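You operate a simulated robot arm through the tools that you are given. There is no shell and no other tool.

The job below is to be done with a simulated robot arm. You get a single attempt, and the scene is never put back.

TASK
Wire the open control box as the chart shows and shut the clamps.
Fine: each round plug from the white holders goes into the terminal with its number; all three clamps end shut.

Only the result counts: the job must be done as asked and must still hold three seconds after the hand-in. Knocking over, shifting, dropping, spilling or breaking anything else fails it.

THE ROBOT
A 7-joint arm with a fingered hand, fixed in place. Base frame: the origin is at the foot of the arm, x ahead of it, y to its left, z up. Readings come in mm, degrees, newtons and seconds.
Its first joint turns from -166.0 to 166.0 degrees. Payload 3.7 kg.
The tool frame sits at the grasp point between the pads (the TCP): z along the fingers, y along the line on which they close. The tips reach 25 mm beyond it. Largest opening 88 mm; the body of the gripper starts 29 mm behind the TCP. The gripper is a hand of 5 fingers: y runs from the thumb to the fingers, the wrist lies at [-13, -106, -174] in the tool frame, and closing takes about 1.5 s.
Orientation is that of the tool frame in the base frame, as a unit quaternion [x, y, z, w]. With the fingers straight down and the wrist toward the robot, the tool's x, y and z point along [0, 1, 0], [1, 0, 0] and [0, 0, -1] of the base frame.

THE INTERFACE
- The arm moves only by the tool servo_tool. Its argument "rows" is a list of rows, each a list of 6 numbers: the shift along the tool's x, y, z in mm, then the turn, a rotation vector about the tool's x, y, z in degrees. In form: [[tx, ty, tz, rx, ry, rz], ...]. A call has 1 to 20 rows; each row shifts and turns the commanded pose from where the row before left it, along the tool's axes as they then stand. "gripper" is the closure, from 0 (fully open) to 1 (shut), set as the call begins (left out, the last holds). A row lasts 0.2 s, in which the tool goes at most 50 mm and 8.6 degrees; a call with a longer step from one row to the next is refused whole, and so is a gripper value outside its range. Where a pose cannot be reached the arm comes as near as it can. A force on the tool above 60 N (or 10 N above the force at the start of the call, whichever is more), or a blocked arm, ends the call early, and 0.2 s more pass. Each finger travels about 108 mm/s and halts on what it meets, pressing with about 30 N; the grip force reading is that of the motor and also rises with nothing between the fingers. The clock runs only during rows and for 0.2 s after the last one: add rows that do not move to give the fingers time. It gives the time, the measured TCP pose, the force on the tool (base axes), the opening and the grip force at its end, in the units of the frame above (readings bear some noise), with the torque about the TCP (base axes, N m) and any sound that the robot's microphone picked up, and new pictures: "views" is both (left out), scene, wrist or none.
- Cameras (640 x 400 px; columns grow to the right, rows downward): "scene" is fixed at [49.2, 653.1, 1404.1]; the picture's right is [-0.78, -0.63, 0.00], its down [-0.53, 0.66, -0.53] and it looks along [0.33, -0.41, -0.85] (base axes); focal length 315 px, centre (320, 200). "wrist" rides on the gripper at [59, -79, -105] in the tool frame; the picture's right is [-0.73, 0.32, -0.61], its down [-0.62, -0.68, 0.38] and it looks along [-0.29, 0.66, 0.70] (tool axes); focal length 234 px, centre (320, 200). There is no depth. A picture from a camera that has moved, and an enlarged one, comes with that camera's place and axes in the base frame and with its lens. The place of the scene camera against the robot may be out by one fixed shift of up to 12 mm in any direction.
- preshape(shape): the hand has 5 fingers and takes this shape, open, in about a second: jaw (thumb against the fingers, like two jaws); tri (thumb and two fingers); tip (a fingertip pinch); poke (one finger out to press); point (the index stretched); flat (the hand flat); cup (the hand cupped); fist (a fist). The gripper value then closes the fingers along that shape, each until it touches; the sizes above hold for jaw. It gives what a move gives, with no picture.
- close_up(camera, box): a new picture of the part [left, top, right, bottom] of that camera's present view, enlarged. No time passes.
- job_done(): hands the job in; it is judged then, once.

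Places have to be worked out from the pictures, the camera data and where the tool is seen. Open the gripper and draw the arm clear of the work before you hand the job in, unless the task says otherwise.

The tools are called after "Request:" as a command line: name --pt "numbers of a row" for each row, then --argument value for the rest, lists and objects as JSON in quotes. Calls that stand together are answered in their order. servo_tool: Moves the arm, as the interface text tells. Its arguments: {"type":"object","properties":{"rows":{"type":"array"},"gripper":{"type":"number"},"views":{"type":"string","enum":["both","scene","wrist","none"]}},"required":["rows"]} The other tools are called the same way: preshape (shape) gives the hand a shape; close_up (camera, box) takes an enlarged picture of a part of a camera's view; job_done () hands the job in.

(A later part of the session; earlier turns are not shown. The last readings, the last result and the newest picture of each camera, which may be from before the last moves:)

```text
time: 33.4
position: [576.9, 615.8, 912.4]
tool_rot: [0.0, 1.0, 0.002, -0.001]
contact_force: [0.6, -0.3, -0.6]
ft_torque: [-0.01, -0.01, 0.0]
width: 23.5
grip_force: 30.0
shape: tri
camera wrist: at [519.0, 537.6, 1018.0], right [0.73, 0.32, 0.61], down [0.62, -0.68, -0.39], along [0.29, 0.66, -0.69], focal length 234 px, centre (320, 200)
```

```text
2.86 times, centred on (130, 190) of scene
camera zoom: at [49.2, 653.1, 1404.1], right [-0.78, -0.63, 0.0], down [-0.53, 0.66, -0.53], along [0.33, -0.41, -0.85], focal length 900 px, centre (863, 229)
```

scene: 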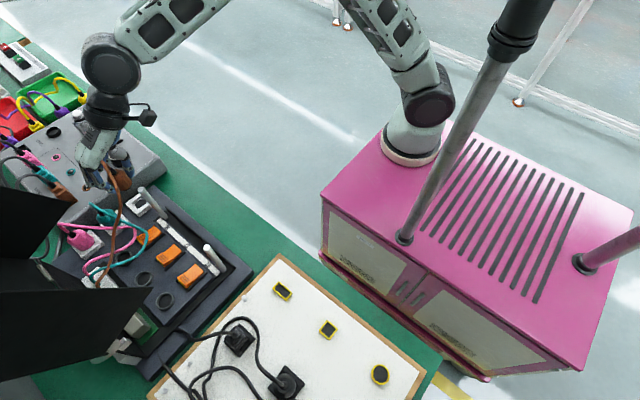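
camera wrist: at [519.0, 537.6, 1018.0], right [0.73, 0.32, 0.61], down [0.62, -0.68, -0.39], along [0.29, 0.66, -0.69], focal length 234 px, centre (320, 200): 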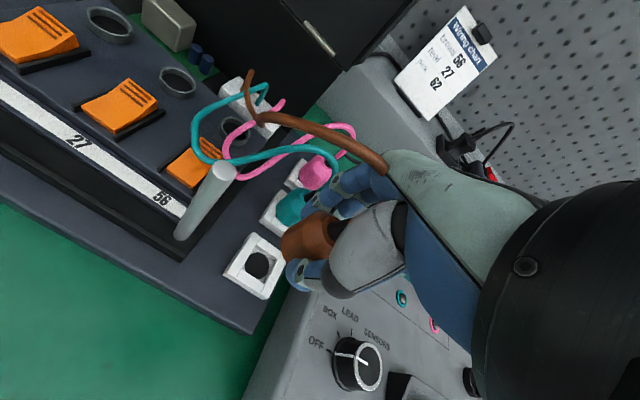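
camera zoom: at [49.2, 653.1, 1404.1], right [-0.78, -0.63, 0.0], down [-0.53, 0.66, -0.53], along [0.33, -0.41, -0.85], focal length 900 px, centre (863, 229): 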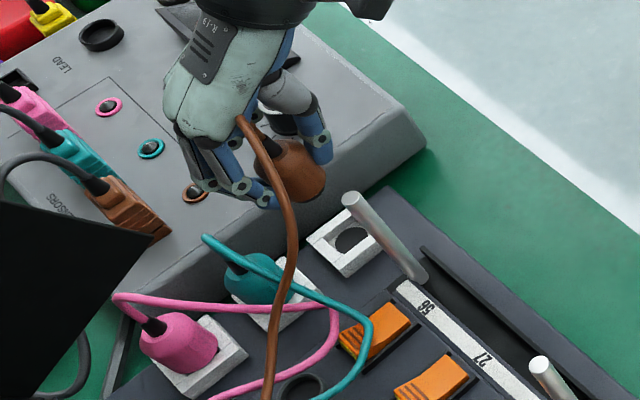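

The plug comes away cleanly and the holder hole is visible at about [578, 621]. At terminal 56 the cable block lies close on its +y side, so I want the fingers along x there. I rise to z≈930 and turn the hand so the closing axis points mostly along +x.

Request:
servo_tool --pt "0 0 -18 0 0 0" --pt "0 0 0 0 0 7.8" --pt "0 0 0 0 0 7.8" --pt "0 0 0 0 0 7.8" --pt "0 0 0 0 0 7.8" --pt "0 0 0 0 0 7.8" --pt "0 0 0 0 0 7.8" --pt "0 0 0 0 0 7.8" --pt "0 0 0 0 0 7.8" --pt "0 0 0 0 0 7.6" --pt "0 0 0 0 0 0" --views "both"

Request:
close_up --camera "wrist" --box '[180, 100, 400, 340]'

Request:
close_up --camera "scene" --box '[40, 120, 220, 320]'

```text
time: 35.8
position: [578.0, 616.4, 930.7]
tool_rot: [0.574, 0.819, 0.001, -0.002]
contact_force: [0.8, 0.3, -0.6]
ft_torque: [-0.02, 0.0, -0.01]
width: 23.6
grip_force: 30.6
shape: tri
camera wrist: at [483.9, 645.1, 1036.6], right [0.55, -0.58, 0.6], down [-0.43, -0.82, -0.39], along [0.72, -0.05, -0.7], focal length 234 px, centre (320, 200)
```

scene: 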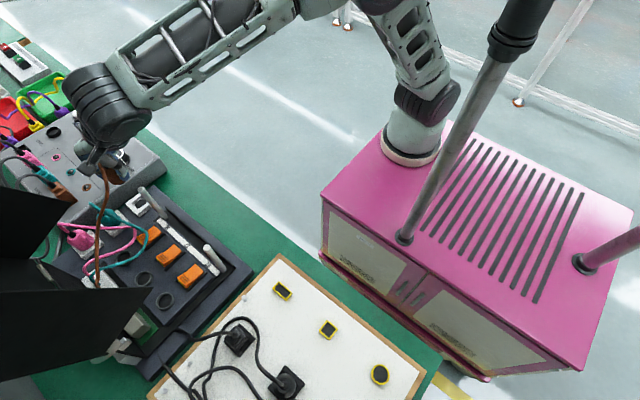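
wrist: 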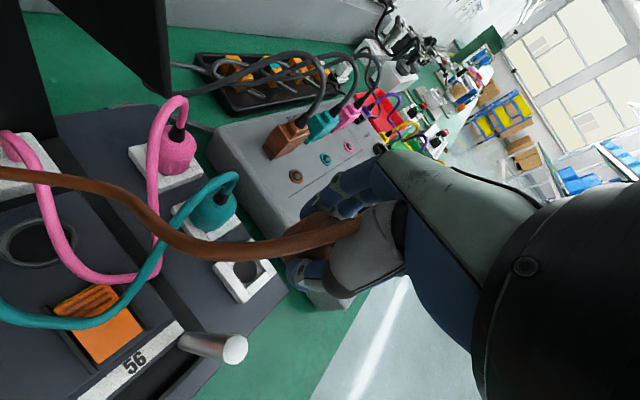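

```text
1.67 times, centred on (290, 220) of wrist
camera zoom: at [483.9, 645.1, 1036.6], right [0.55, -0.58, 0.6], down [-0.43, -0.82, -0.39], along [0.72, -0.05, -0.7], focal length 390 px, centre (370, 167)
```

zoom: 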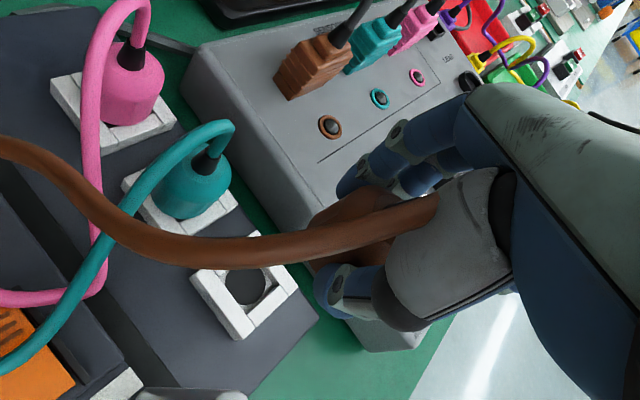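

```text
2.00 times, centred on (130, 220) of scene
camera zoom: at [49.2, 653.1, 1404.1], right [-0.78, -0.63, 0.0], down [-0.53, 0.66, -0.53], along [0.33, -0.41, -0.85], focal length 630 px, centre (700, 160)
```

zoom: 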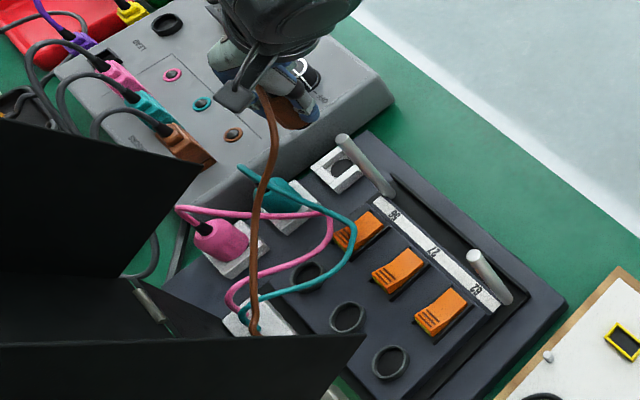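

The hand is turned and still holds the plug firmly. I now carry it over to just above terminal 56 at this height, curving away from the post.

Request:
servo_tool --pt "28.6 -5.6 0 0 0 0" --pt "28.6 -5.6 0 0 0 0" --pt "32.5 -25.2 0 0 0 0" --pt "32.5 -25.2 0 0 0 0" --pt "0 0 0 0 0 0" --views "both"

Request:
close_up --camera "wrist" --box '[180, 100, 400, 340]'

Request:
close_up --camera "scene" --box '[60, 200, 200, 320]'

```text
time: 36.7
position: [517.0, 686.6, 933.3]
tool_rot: [0.588, 0.809, 0.002, 0.004]
contact_force: [12.3, -24.5, 1.1]
ft_torque: [1.35, 0.65, -0.43]
width: 23.3
grip_force: 29.8
shape: tri
stopped in row 4: the force on the tool passed its limit at 89 N (the readings are from after the stop); the commanded pose is now the measured one
camera wrist: at [423.3, 719.6, 1038.6], right [0.53, -0.59, 0.62], down [-0.45, -0.81, -0.38], along [0.72, -0.08, -0.69], focal length 234 px, centre (320, 200)
```

scene: 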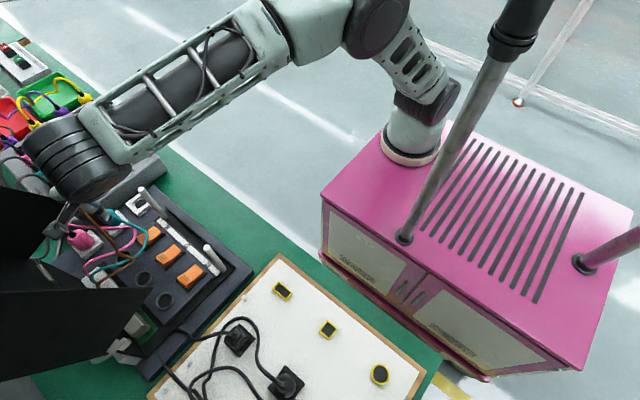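
wrist: 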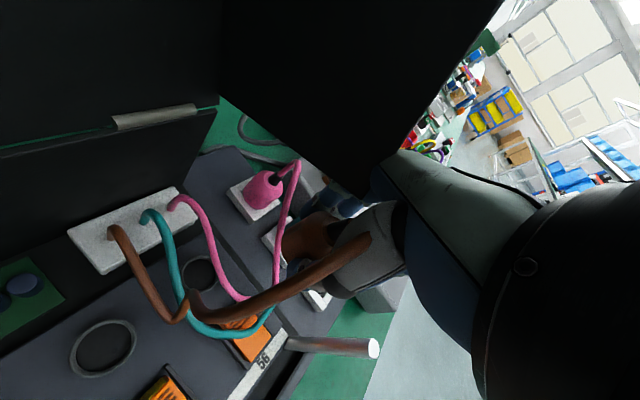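

```text
1.67 times, centred on (290, 220) of wrist
camera zoom: at [423.3, 719.6, 1038.6], right [0.53, -0.59, 0.62], down [-0.45, -0.81, -0.38], along [0.72, -0.08, -0.69], focal length 390 px, centre (370, 167)
```

zoom: 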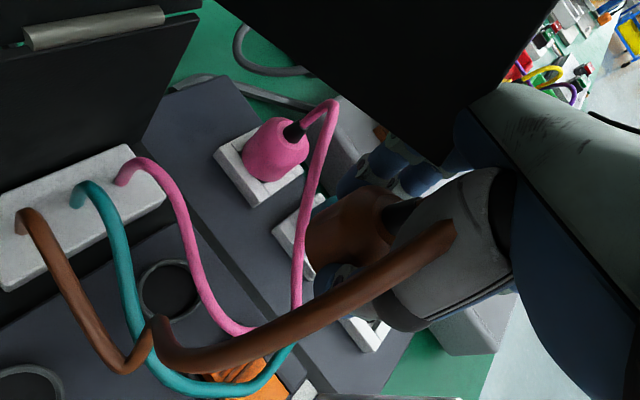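

```text
3.33 times, centred on (130, 260) of scene
camera zoom: at [49.2, 653.1, 1404.1], right [-0.78, -0.63, 0.0], down [-0.53, 0.66, -0.53], along [0.33, -0.41, -0.85], focal length 1050 px, centre (953, 0)
```

zoom: 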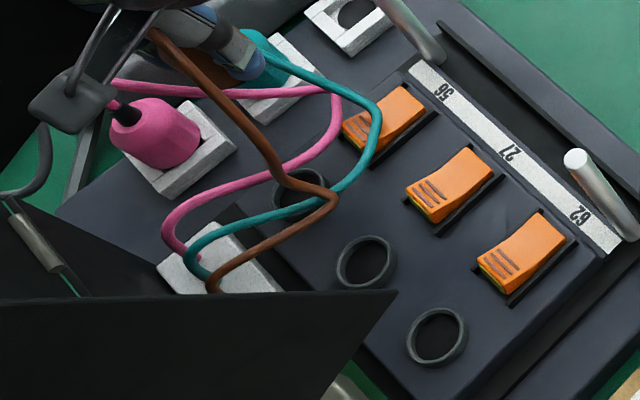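

The hand's index knuckle touched the lid's right wall edge and the force limit stopped it. I back off straight toward -y and up, then check that neither the lid nor the plug has moved.

Request:
servo_tool --pt "-18 -4.1 -5.7 0 0 0" --pt "-18 -4.1 -5.7 0 0 0" --pt "-18 -4.1 -5.7 0 0 0" --pt "0 0 0 0 0 0" --views "both"

Request:
close_up --camera "wrist" --box '[180, 100, 400, 340]'

Request:
close_up --camera "scene" --box '[0, 160, 240, 360]'

```text
time: 37.7
position: [517.3, 634.8, 949.3]
tool_rot: [0.584, 0.811, 0.002, 0.004]
contact_force: [-0.5, 0.0, -0.7]
ft_torque: [-0.01, 0.0, 0.0]
width: 23.3
grip_force: 30.4
shape: tri
camera wrist: at [423.2, 666.7, 1055.2], right [0.53, -0.58, 0.61], down [-0.45, -0.81, -0.38], along [0.72, -0.07, -0.69], focal length 234 px, centre (320, 200)
```

scene: 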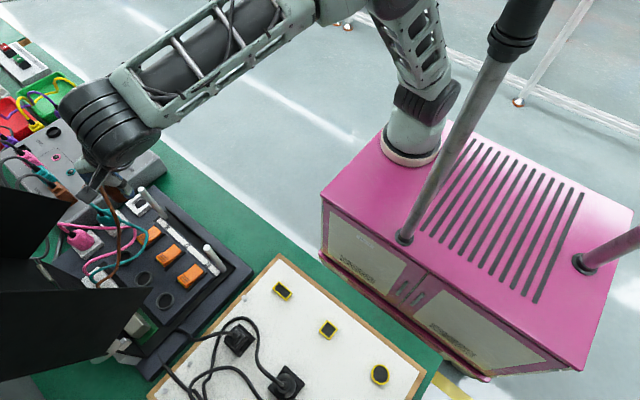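
wrist: 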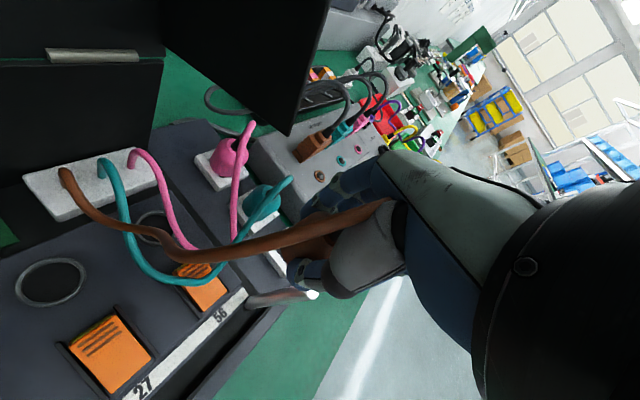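

```text
1.67 times, centred on (290, 220) of wrist
camera zoom: at [423.2, 666.7, 1055.2], right [0.53, -0.58, 0.61], down [-0.45, -0.81, -0.38], along [0.72, -0.07, -0.69], focal length 390 px, centre (370, 167)
```

zoom: 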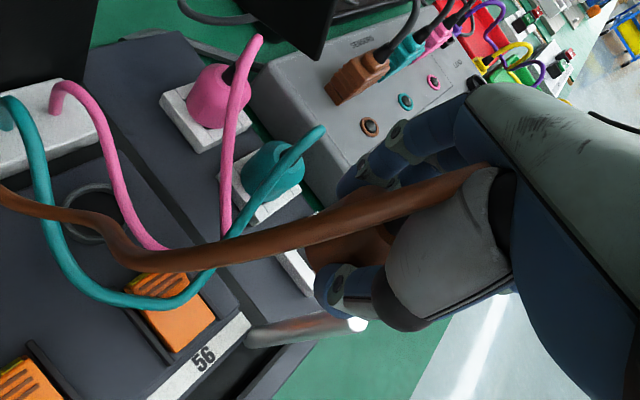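

```text
2.00 times, centred on (120, 260) of scene
camera zoom: at [49.2, 653.1, 1404.1], right [-0.78, -0.63, 0.0], down [-0.53, 0.66, -0.53], along [0.33, -0.41, -0.85], focal length 630 px, centre (720, 80)
```

zoom: 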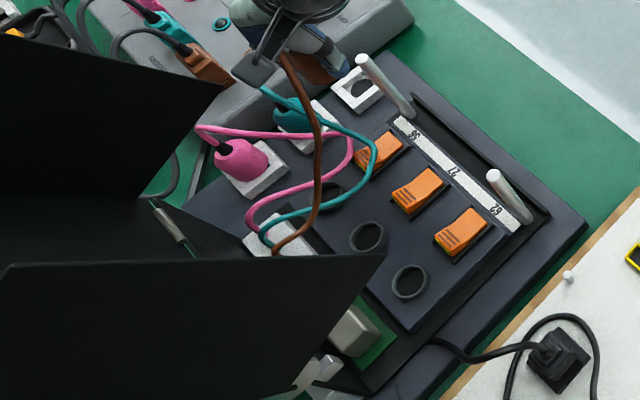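

The lid and everything else look unmoved, and the plug is still held. I rise clear of the post, shift to x≈490, y≈650, and turn the hand back so it points straight into the lid opening.

Request:
servo_tool --pt "11.4 -10.4 -13 0 0 0" --pt "11.4 -10.4 -13 0 0 0" --pt "0 0 0 0.027 0.055 -8.17" --pt "0 0 0 0.027 0.055 -8.17" --pt "0 0 0 0.027 0.055 -8.17" --pt "0 0 0 0.027 0.055 -8.17" --pt "0 0 0 0.027 0.055 -8.17" --pt "0 0 0 0.027 0.055 -8.17" --pt "0 0 0 0.027 0.055 -8.17" --pt "0 0 0 0.027 0.055 -8.17" --pt "0 0 0 0.027 0.055 -8.17" --pt "0 0 0 0 0 0" --views "both"

Request:
close_up --camera "wrist" --box '[180, 100, 400, 340]'

Request:
close_up --camera "scene" --box '[60, 140, 240, 320]'

```text
time: 40.3
position: [490.8, 650.4, 975.4]
tool_rot: [-0.018, 1.0, -0.001, 0.0]
contact_force: [0.3, 1.0, 0.1]
ft_torque: [-0.04, 0.0, 0.04]
width: 23.2
grip_force: 29.2
shape: tri
camera wrist: at [435.5, 570.1, 1082.3], right [0.72, 0.35, 0.61], down [0.65, -0.66, -0.38], along [0.27, 0.67, -0.7], focal length 234 px, centre (320, 200)
```

scene: 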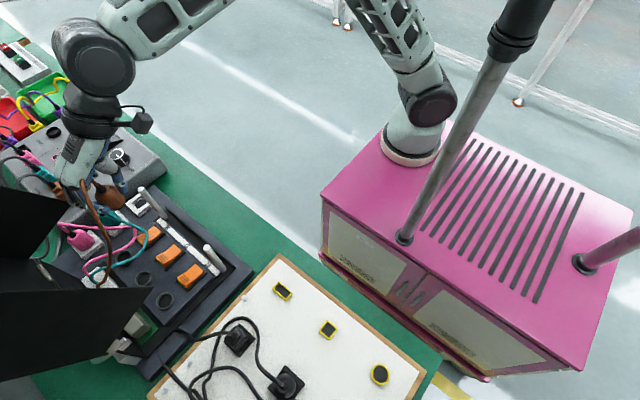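
wrist: 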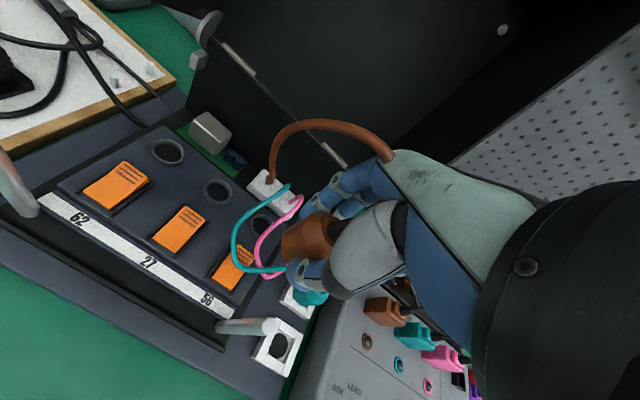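

```text
1.67 times, centred on (290, 220) of wrist
camera zoom: at [435.5, 570.1, 1082.3], right [0.72, 0.35, 0.61], down [0.65, -0.66, -0.38], along [0.27, 0.67, -0.7], focal length 390 px, centre (370, 167)
```

zoom: 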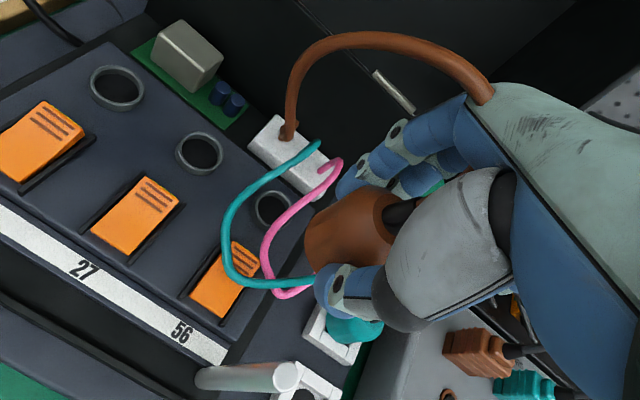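

```text
2.22 times, centred on (150, 230) of scene
camera zoom: at [49.2, 653.1, 1404.1], right [-0.78, -0.63, 0.0], down [-0.53, 0.66, -0.53], along [0.33, -0.41, -0.85], focal length 700 px, centre (698, 133)
```

zoom: 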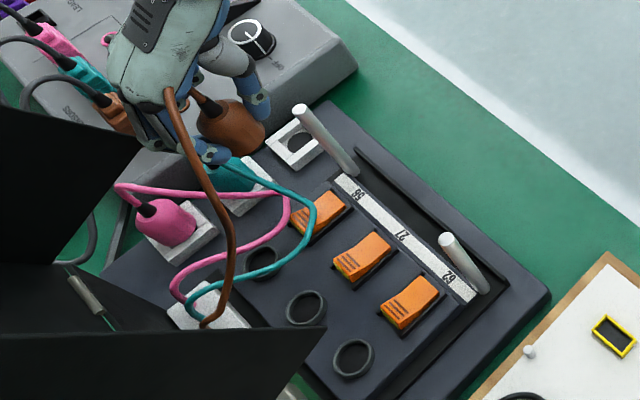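

The hand is at az≈92°, clear of the walls, and the plug sits unchanged in the grip. I bring it over terminal 56 at a hover height of about z 910.

Request:
servo_tool --pt "4.5 15.2 22.5 0 0 0" --pt "4.5 15.2 22.5 0 0 0" --pt "-0.5 14.8 10 0 0 0" --pt "-0.5 14.8 10 0 0 0" --pt "0 0 0 0 0 0" --views "both"

Request:
close_up --camera "wrist" --box '[200, 130, 380, 310]'

Request:
close_up --camera "scene" --box '[50, 200, 190, 320]'

```text
time: 41.5
position: [478.7, 710.0, 911.2]
tool_rot: [-0.019, 1.0, -0.002, -0.001]
contact_force: [-18.5, -6.8, 4.8]
ft_torque: [0.53, -1.22, -0.11]
width: 23.3
grip_force: 30.1
shape: tri
camera wrist: at [423.4, 629.8, 1018.1], right [0.71, 0.35, 0.61], down [0.65, -0.66, -0.38], along [0.26, 0.67, -0.7], focal length 234 px, centre (320, 200)
```

scene: 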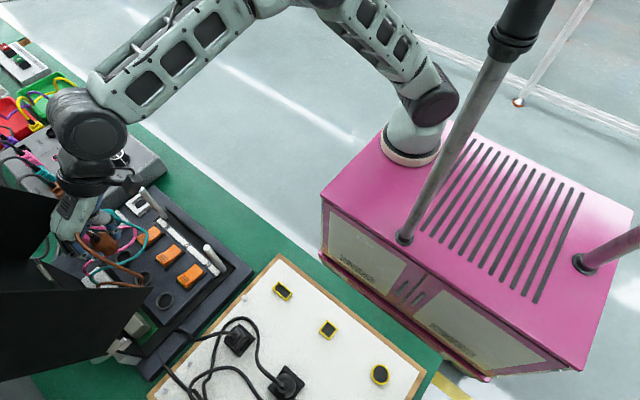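
wrist: 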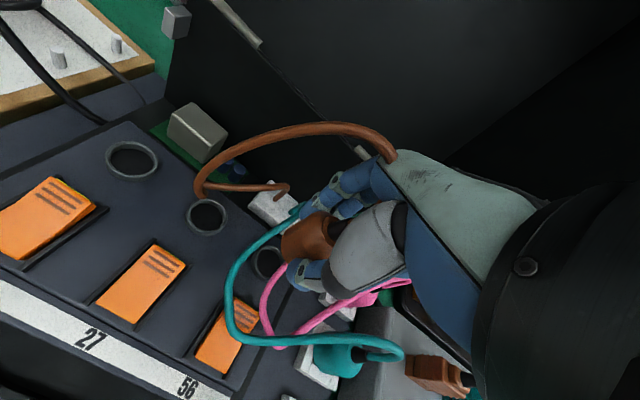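

```text
2.22 times, centred on (290, 220) of wrist
camera zoom: at [423.4, 629.8, 1018.1], right [0.71, 0.35, 0.61], down [0.65, -0.66, -0.38], along [0.26, 0.67, -0.7], focal length 520 px, centre (387, 156)
```

zoom: 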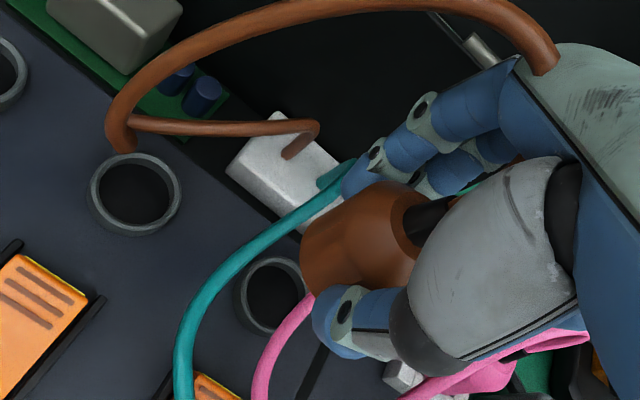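

```text
3.33 times, centred on (120, 260) of scene
camera zoom: at [49.2, 653.1, 1404.1], right [-0.78, -0.63, 0.0], down [-0.53, 0.66, -0.53], along [0.33, -0.41, -0.85], focal length 1050 px, centre (987, 0)
```

zoom: 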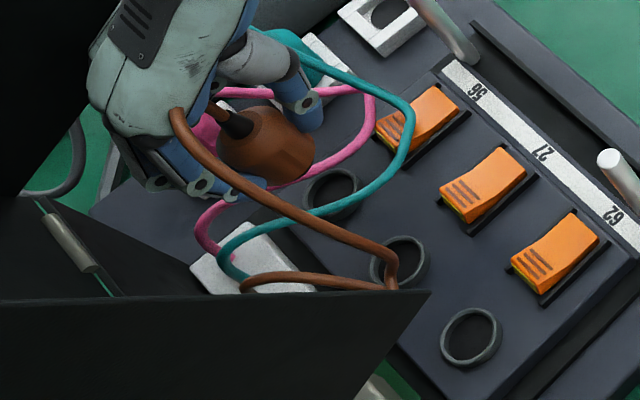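

A side force of about 18 N shows the hand's outer edge touching the lid wall corner, so I withdraw a little. I turn the hand 30° so its outer side swings away from the wall before re-entering.

Request:
servo_tool --pt "4.2 -4.9 0 0 0 0" --pt "0.7 -20 -8 0 0 0" --pt "0.7 -20 -8 0 0 0" --pt "0 0 0 0 0 7.5" --pt "0 0 0 0 0 7.5" --pt "0 0 0 0 0 7.5" --pt "0 0 0 0 0 7.5" --pt "0 0 0 0 0 0" --views "both"

Request:
close_up --camera "wrist" --box '[200, 130, 380, 310]'

Request:
close_up --camera "scene" --box '[0, 160, 240, 360]'

```text
time: 43.3
position: [476.6, 664.5, 927.4]
tool_rot: [0.243, 0.97, 0.0, 0.0]
contact_force: [0.0, 0.6, 0.2]
ft_torque: [0.0, -0.03, -0.05]
width: 23.4
grip_force: 30.3
shape: tri
camera wrist: at [388.3, 623.9, 1033.3], right [0.79, -0.06, 0.61], down [0.23, -0.9, -0.38], along [0.56, 0.44, -0.7], focal length 234 px, centre (320, 200)
```

scene: 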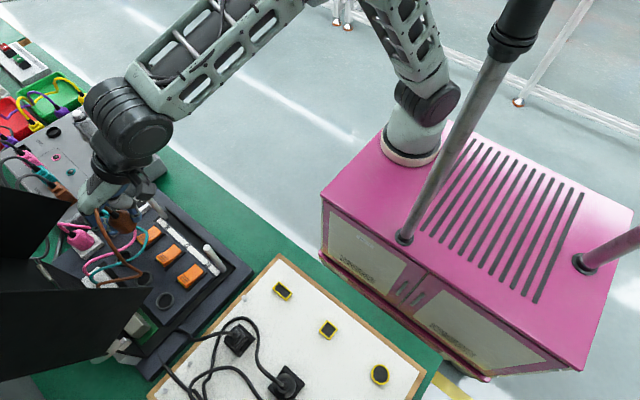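
wrist: 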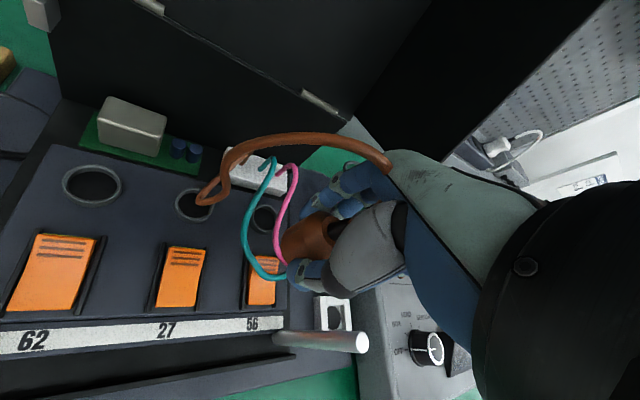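

```text
2.22 times, centred on (290, 220) of wrist
camera zoom: at [388.3, 623.9, 1033.3], right [0.79, -0.06, 0.61], down [0.23, -0.9, -0.38], along [0.56, 0.44, -0.7], focal length 520 px, centre (387, 156)
```

zoom: 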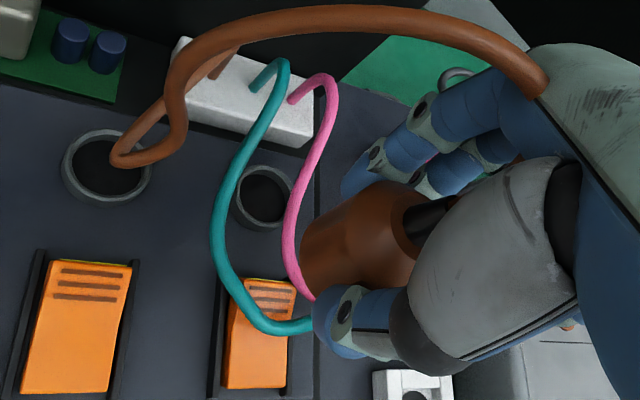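

```text
2.00 times, centred on (120, 260) of scene
camera zoom: at [49.2, 653.1, 1404.1], right [-0.78, -0.63, 0.0], down [-0.53, 0.66, -0.53], along [0.33, -0.41, -0.85], focal length 630 px, centre (720, 80)
```

zoom: 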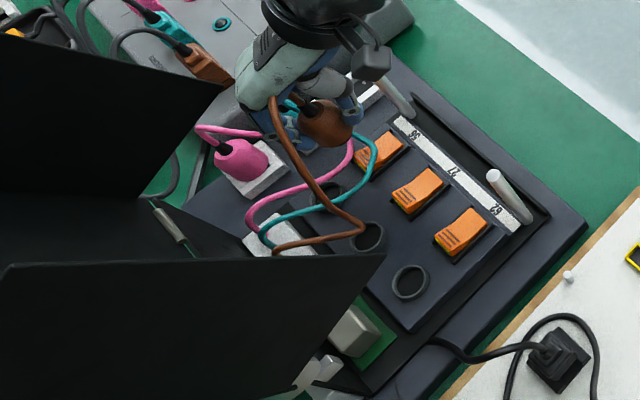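

The lid hasn't moved and the force is zero. At az 62° I see terminal 56 at about [480, 714], so I move in to hover over it.

Request:
servo_tool --pt "6.4 14.4 4 0 0 0" --pt "6.4 14.4 4 0 0 0" --pt "6.4 14.4 4 0 0 0" --pt "0 0 0 0 0 0" --views "both"

Request:
close_up --camera "wrist" --box '[200, 130, 380, 310]'

Request:
close_up --camera "scene" --box '[50, 200, 190, 320]'

```text
time: 44.1
position: [474.4, 703.3, 916.7]
tool_rot: [0.242, 0.97, -0.004, -0.002]
contact_force: [-9.5, -2.1, -2.8]
ft_torque: [0.08, -0.41, -0.1]
width: 23.1
grip_force: 30.2
shape: tri
stopped in row 3: the force on the tool passed its limit at 72 N (the readings are from after the stop); the commanded pose is now the measured one
camera wrist: at [386.3, 662.5, 1024.8], right [0.8, -0.05, 0.6], down [0.23, -0.9, -0.38], along [0.56, 0.44, -0.7], focal length 234 px, centre (320, 200)
```

scene: 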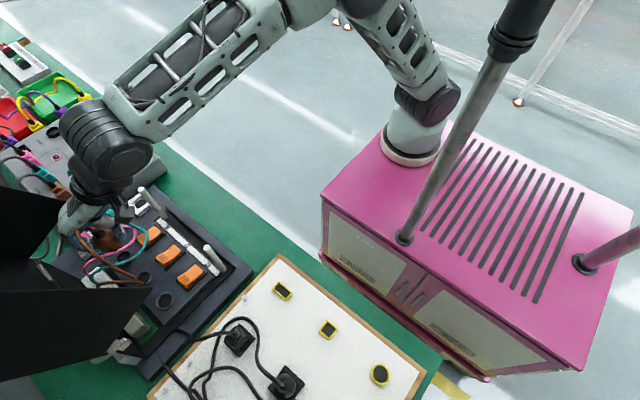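
wrist: 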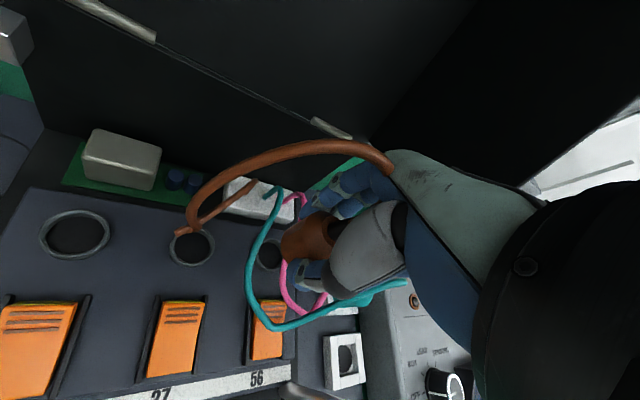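

```text
2.22 times, centred on (290, 220) of wrist
camera zoom: at [386.3, 662.5, 1024.8], right [0.8, -0.05, 0.6], down [0.23, -0.9, -0.38], along [0.56, 0.44, -0.7], focal length 520 px, centre (387, 156)
```

zoom: 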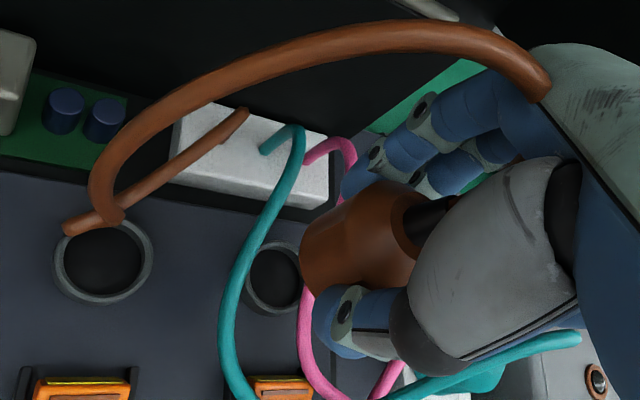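

```text
3.33 times, centred on (120, 260) of scene
camera zoom: at [49.2, 653.1, 1404.1], right [-0.78, -0.63, 0.0], down [-0.53, 0.66, -0.53], along [0.33, -0.41, -0.85], focal length 1050 px, centre (987, 0)
```

zoom: 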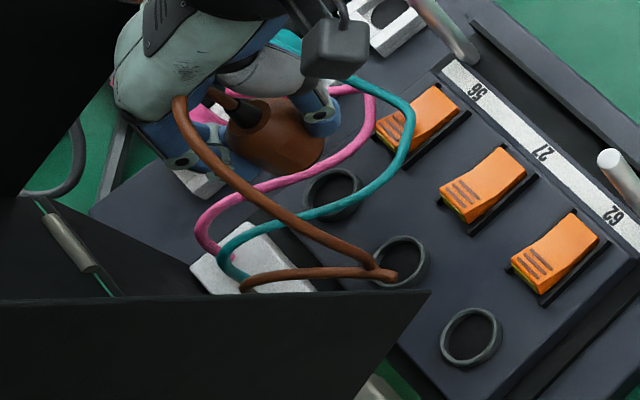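

The rim is still touched with a vertical hand, so the hand needs to lean away from that wall for terminal 56. I back out and put the brown plug back in its holder, then regrasp it with the hand leaning about 20° toward -x.

Request:
servo_tool --pt "-10.6 -19.9 -10 0 0 0" --pt "-10.6 -19.9 -33 0 0 0" --pt "0 0 0 -0.116 -0.058 -7.03" --pt "0 0 0 -0.116 -0.058 -7.03" --pt "0 0 0 -0.116 -0.058 -7.03" --pt "0 0 0 -0.116 -0.058 -7.03" --pt "0 0 0 0 0 0" --views "both"

Request:
close_up --camera "scene" --box '[0, 160, 240, 360]'

```text
time: 45.7
position: [477.5, 657.3, 960.5]
tool_rot: [-0.001, 1.0, 0.001, 0.0]
contact_force: [0.3, 0.3, -0.5]
ft_torque: [0.03, 0.02, 0.0]
width: 23.1
grip_force: 30.1
shape: tri
camera wrist: at [418.5, 579.5, 1067.7], right [0.73, 0.32, 0.61], down [0.62, -0.68, -0.38], along [0.29, 0.66, -0.69], focal length 234 px, centre (320, 200)
```

scene: 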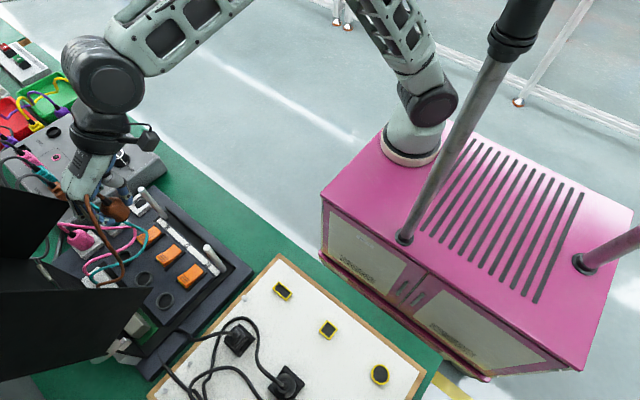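
wrist: 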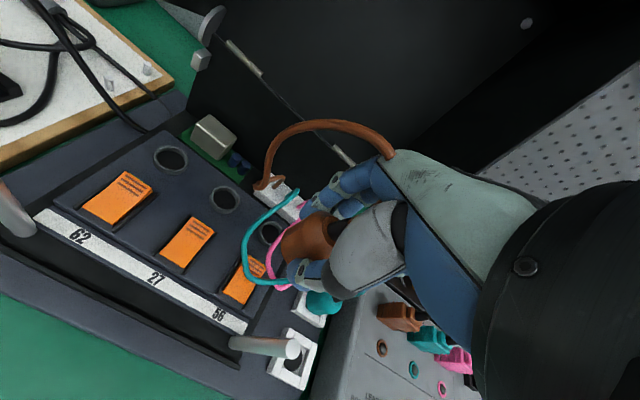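

```text
2.00 times, centred on (120, 260) of scene
camera zoom: at [49.2, 653.1, 1404.1], right [-0.78, -0.63, 0.0], down [-0.53, 0.66, -0.53], along [0.33, -0.41, -0.85], focal length 630 px, centre (720, 80)
```

zoom: 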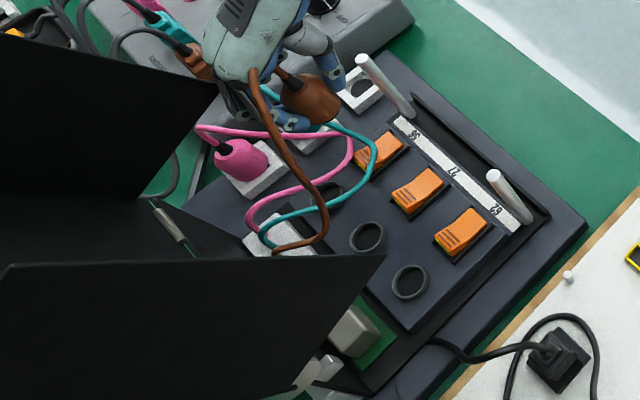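

I check whether the lid edge has moved at all by zooming on its corners before continuing.

Request:
close_up --camera "scene" --box '[30, 170, 110, 230]'

Request:
close_up --camera "scene" --box '[110, 260, 190, 320]'

Request:
close_up --camera "wrist" --box '[200, 130, 380, 310]'

```text
6.67 times, centred on (70, 200) of scene
camera zoom: at [49.2, 653.1, 1404.1], right [-0.78, -0.63, 0.0], down [-0.53, 0.66, -0.53], along [0.33, -0.41, -0.85], focal length 2101 px, centre (1987, 200)
```

zoom: 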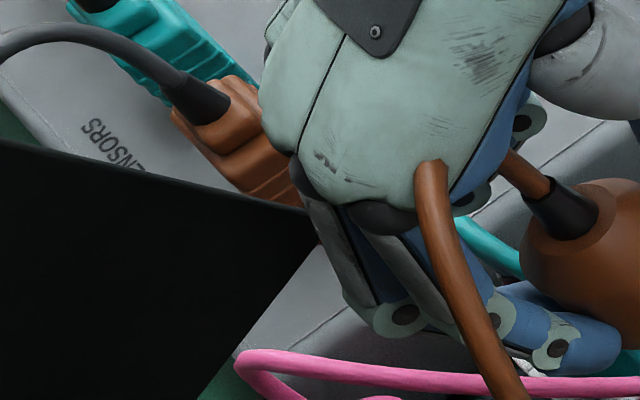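

```text
6.67 times, centred on (150, 290) of scene
camera zoom: at [49.2, 653.1, 1404.1], right [-0.78, -0.63, 0.0], down [-0.53, 0.66, -0.53], along [0.33, -0.41, -0.85], focal length 2101 px, centre (1453, -400)
```

zoom: 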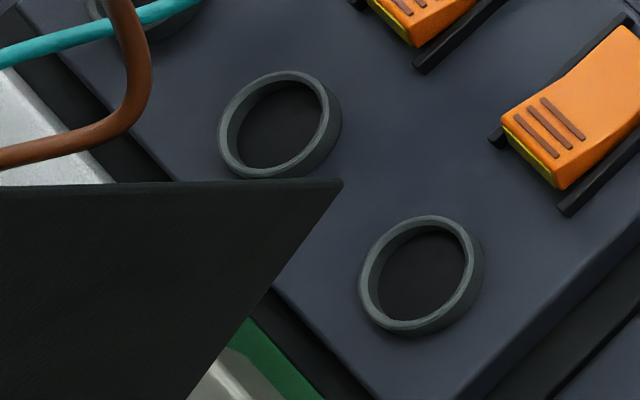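

```text
2.22 times, centred on (290, 220) of wrist
camera zoom: at [418.5, 579.5, 1067.7], right [0.73, 0.32, 0.61], down [0.62, -0.68, -0.38], along [0.29, 0.66, -0.69], focal length 520 px, centre (387, 156)
```

zoom: 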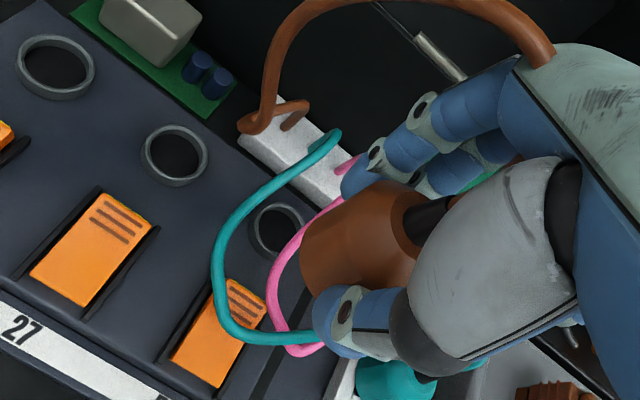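

The lid corners are where they were at the start. I carry the brown plug back over its holder and lower it part of the way.

Request:
servo_tool --pt "-33.4 -13.7 0 0 0 0" --pt "-33.4 -13.7 0 0 0 0" --pt "-33.3 -13.8 0 0 0 0" --pt "0 0 25 0 0 0" --pt "0 0 25 0 0 0" --pt "0 0 25 0 0 0" --pt "0 0 0 0 0 0" --views "wrist"

Request:
close_up --camera "wrist" --box '[200, 130, 380, 310]'

Request:
close_up --camera "scene" --box '[80, 160, 180, 240]'

```text
time: 47.3
position: [577.1, 615.3, 886.4]
tool_rot: [-0.001, 1.0, 0.0, 0.001]
contact_force: [-0.6, 0.0, -0.5]
ft_torque: [-0.03, 0.01, 0.02]
width: 23.2
grip_force: 29.6
shape: tri
camera wrist: at [518.9, 537.4, 992.9], right [0.73, 0.32, 0.61], down [0.62, -0.68, -0.38], along [0.29, 0.66, -0.69], focal length 234 px, centre (320, 200)
```

wrist: 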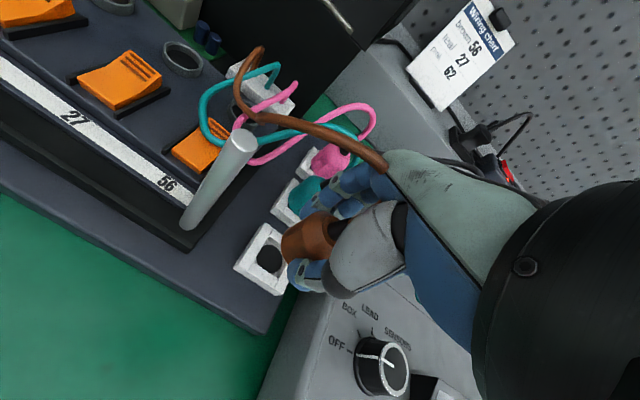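

```text
2.22 times, centred on (290, 220) of wrist
camera zoom: at [518.9, 537.4, 992.9], right [0.73, 0.32, 0.61], down [0.62, -0.68, -0.38], along [0.29, 0.66, -0.69], focal length 520 px, centre (387, 156)
```

zoom: 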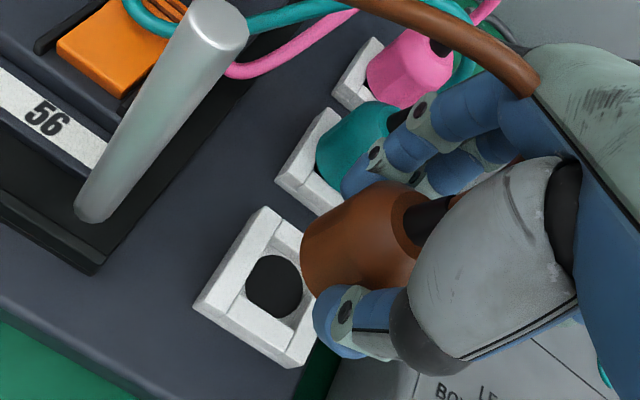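

```text
5.00 times, centred on (130, 200) of scene
camera zoom: at [49.2, 653.1, 1404.1], right [-0.78, -0.63, 0.0], down [-0.53, 0.66, -0.53], along [0.33, -0.41, -0.85], focal length 1576 px, centre (1270, 200)
```

zoom: 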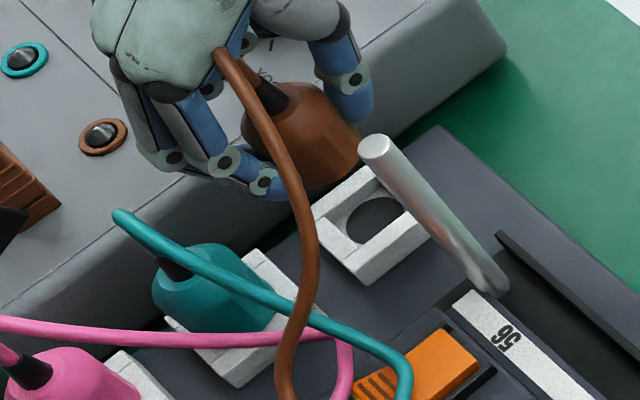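

The plug is lined up over the holder hole. I lower it slowly back to the height at which it was picked up.

Request:
servo_tool --pt "-0.5 0.7 10 0 0 0" --pt "0 0 10 0 0 0" --pt "0 0 8 0 0 0" --pt "0 0 6 0 0 0" --pt "0 0 5 0 0 0" --pt "0 0 0 0 0 0" --views "wrist"

Request:
close_up --camera "wrist" --box '[200, 130, 380, 310]'

Request:
close_up --camera "scene" --box '[80, 160, 180, 240]'

```text
time: 48.7
position: [578.3, 617.4, 846.8]
tool_rot: [0.0, 1.0, 0.001, 0.001]
contact_force: [-1.8, -0.2, -0.2]
ft_torque: [0.0, 0.01, -0.02]
width: 23.4
grip_force: 29.7
shape: tri
camera wrist: at [519.2, 539.0, 953.6], right [0.73, 0.32, 0.61], down [0.62, -0.68, -0.38], along [0.29, 0.66, -0.69], focal length 234 px, centre (320, 200)
```

wrist: 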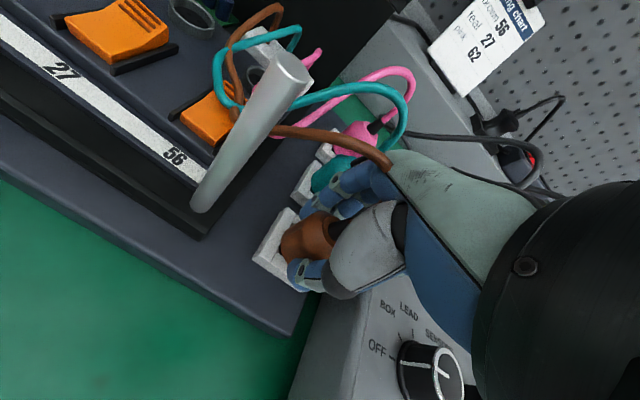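

```text
2.22 times, centred on (290, 220) of wrist
camera zoom: at [519.2, 539.0, 953.6], right [0.73, 0.32, 0.61], down [0.62, -0.68, -0.38], along [0.29, 0.66, -0.69], focal length 520 px, centre (387, 156)
```

zoom: 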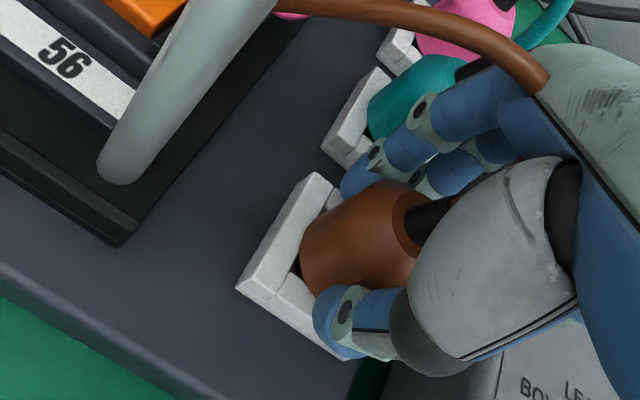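

```text
5.00 times, centred on (130, 200) of scene
camera zoom: at [49.2, 653.1, 1404.1], right [-0.78, -0.63, 0.0], down [-0.53, 0.66, -0.53], along [0.33, -0.41, -0.85], focal length 1576 px, centre (1270, 200)
```

zoom: 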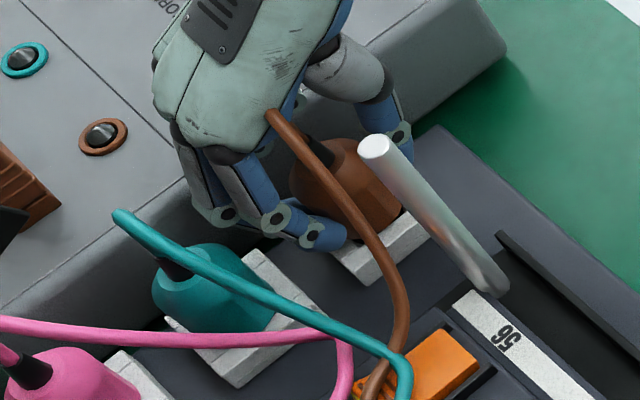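

The plug is seated again at the same height with no resistance. I open the hand, rise above the plug, and set the leaning orientation (az 80°, lean 20° toward -x).

Request:
servo_tool --pt "0 0 0 0 0 0" --pt "0 0 0 0 0 0" --pt "0 0 0 0 0 0" --pt "0 0 0 0 0 0" --pt "0 -1.5 -10 0 0 0" --pt "0 0 -20 0 0 0" --pt "0 0 -25 0 0 0" --pt "0 0 -25 0 0 0" --gripper 0.3 --views "wrist"

Request:
servo_tool --pt "0 0 0 0 0 5" --pt "0 0 0 0 0 5" --pt "0 0 0 0 -6.67 0" --pt "0 0 0 0 -6.67 0" --pt "0 0 0 0 -6.66 0" --pt "0 0 0 0 0 0" --views "both"

Request:
close_up --camera "wrist" --box '[180, 120, 400, 340]'

Request:
close_up --camera "scene" --box '[60, 130, 200, 240]'

```text
time: 50.5
position: [578.0, 615.1, 927.5]
tool_rot: [0.0, 1.0, 0.001, -0.001]
contact_force: [0.0, 0.6, 0.0]
ft_torque: [-0.02, -0.01, 0.02]
width: 61.0
grip_force: 0.0
shape: tri
camera wrist: at [519.2, 537.3, 1033.6], right [0.73, 0.32, 0.61], down [0.62, -0.68, -0.38], along [0.29, 0.66, -0.69], focal length 234 px, centre (320, 200)
```

wrist: 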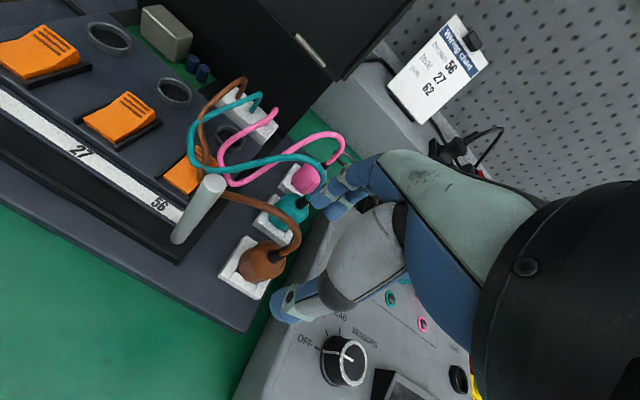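

```text
time: 51.9
position: [578.4, 614.6, 928.6]
tool_rot: [0.086, 0.981, -0.014, 0.174]
contact_force: [0.6, 0.4, -0.3]
ft_torque: [0.03, 0.0, -0.01]
width: 61.3
grip_force: 0.0
shape: tri
camera wrist: at [474.8, 554.7, 1007.4], right [0.52, 0.23, 0.82], down [0.59, -0.8, -0.15], along [0.62, 0.56, -0.55], focal length 234 px, centre (320, 200)
```

scene: 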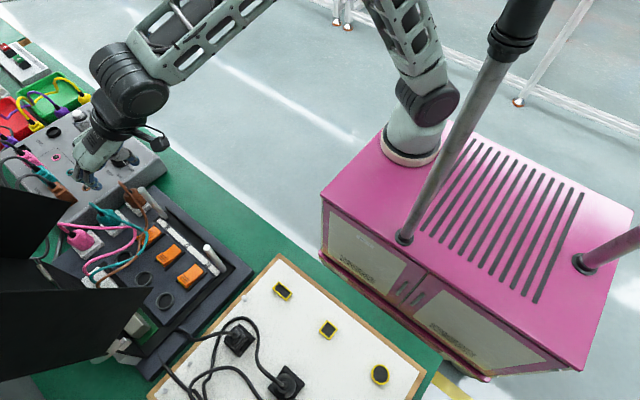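
wrist: 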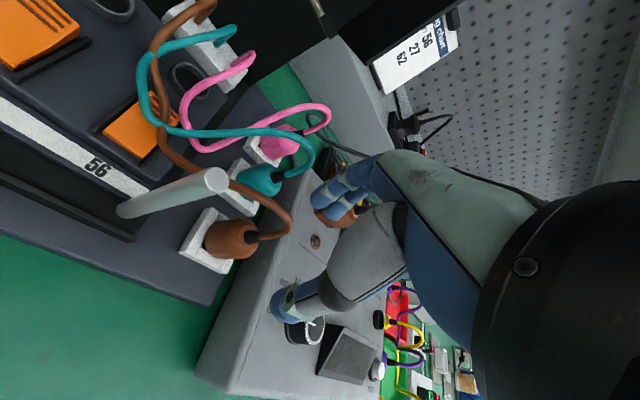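

```text
1.82 times, centred on (290, 230) of wrist
camera zoom: at [474.8, 554.7, 1007.4], right [0.52, 0.23, 0.82], down [0.59, -0.8, -0.15], along [0.62, 0.56, -0.55], focal length 426 px, centre (374, 146)
```

zoom: 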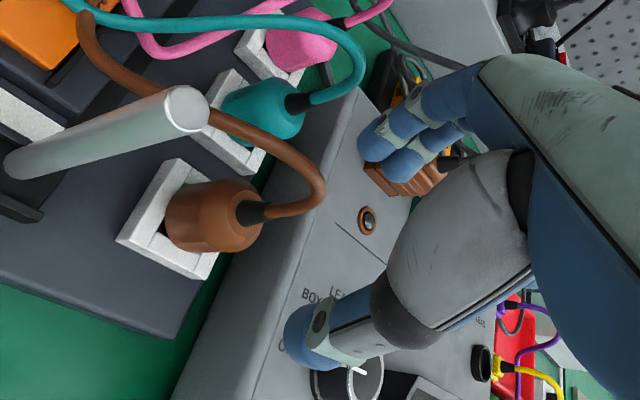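

```text
3.64 times, centred on (130, 185) of scene
camera zoom: at [49.2, 653.1, 1404.1], right [-0.78, -0.63, 0.0], down [-0.53, 0.66, -0.53], along [0.33, -0.41, -0.85], focal length 1146 px, centre (1011, 254)
```

zoom: 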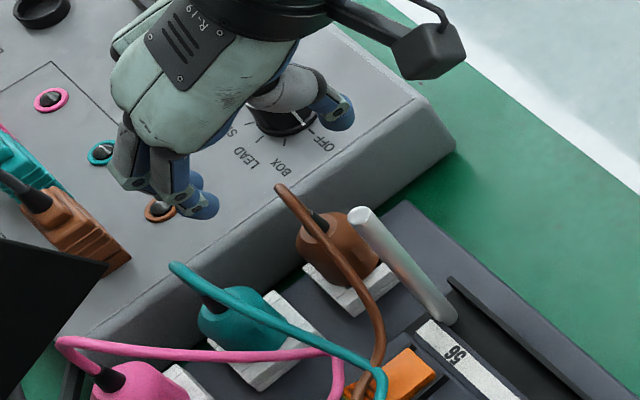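

The plug stayed seated and the hand now leans as planned. I descend vertically with this leaning hand over the brown plug, first to z≈883.

Request:
servo_tool --pt "10.5 1.05 20.2 0 0 0" --pt "10.5 1.05 20.2 0 0 0" --pt "0 0 0 0 0 0" --views "wrist"

Request:
close_up --camera "wrist" --box '[180, 120, 400, 340]'

Request:
close_up --camera "scene" --box '[60, 130, 200, 240]'

```text
time: 52.7
position: [572.7, 620.3, 882.7]
tool_rot: [0.086, 0.981, -0.014, 0.175]
contact_force: [-0.5, 0.9, 0.0]
ft_torque: [0.02, 0.0, 0.01]
width: 61.0
grip_force: 0.1
shape: tri
camera wrist: at [468.8, 558.1, 962.2], right [0.52, 0.23, 0.82], down [0.59, -0.8, -0.15], along [0.62, 0.56, -0.55], focal length 234 px, centre (320, 200)
```

wrist: 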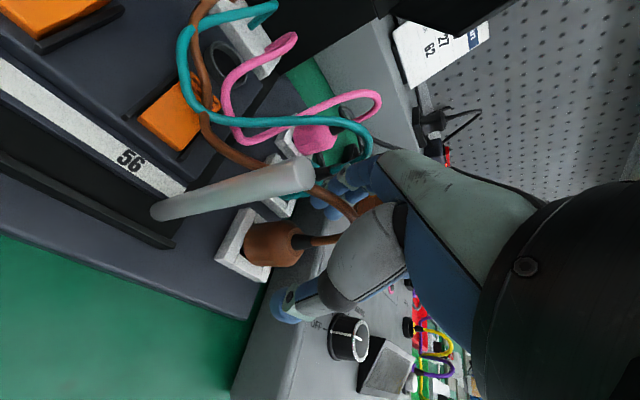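

```text
1.82 times, centred on (290, 230) of wrist
camera zoom: at [468.8, 558.1, 962.2], right [0.52, 0.23, 0.82], down [0.59, -0.8, -0.15], along [0.62, 0.56, -0.55], focal length 426 px, centre (374, 146)
```

zoom: 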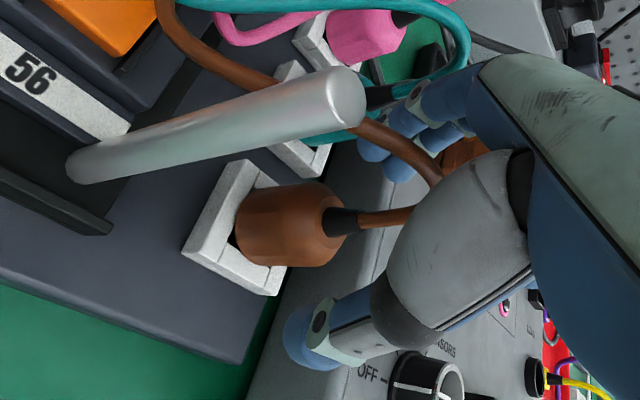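

```text
3.64 times, centred on (130, 185) of scene
camera zoom: at [49.2, 653.1, 1404.1], right [-0.78, -0.63, 0.0], down [-0.53, 0.66, -0.53], along [0.33, -0.41, -0.85], focal length 1146 px, centre (1011, 254)
```

zoom: 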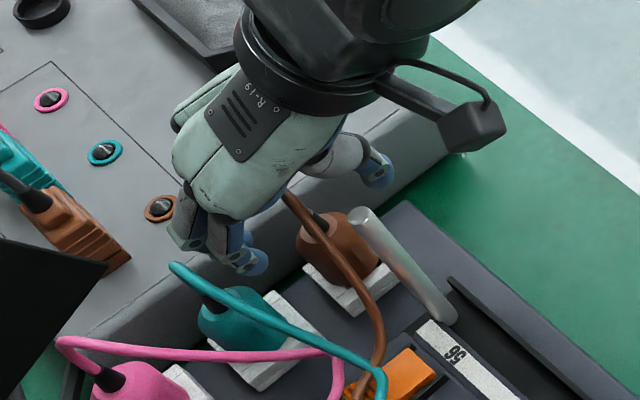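

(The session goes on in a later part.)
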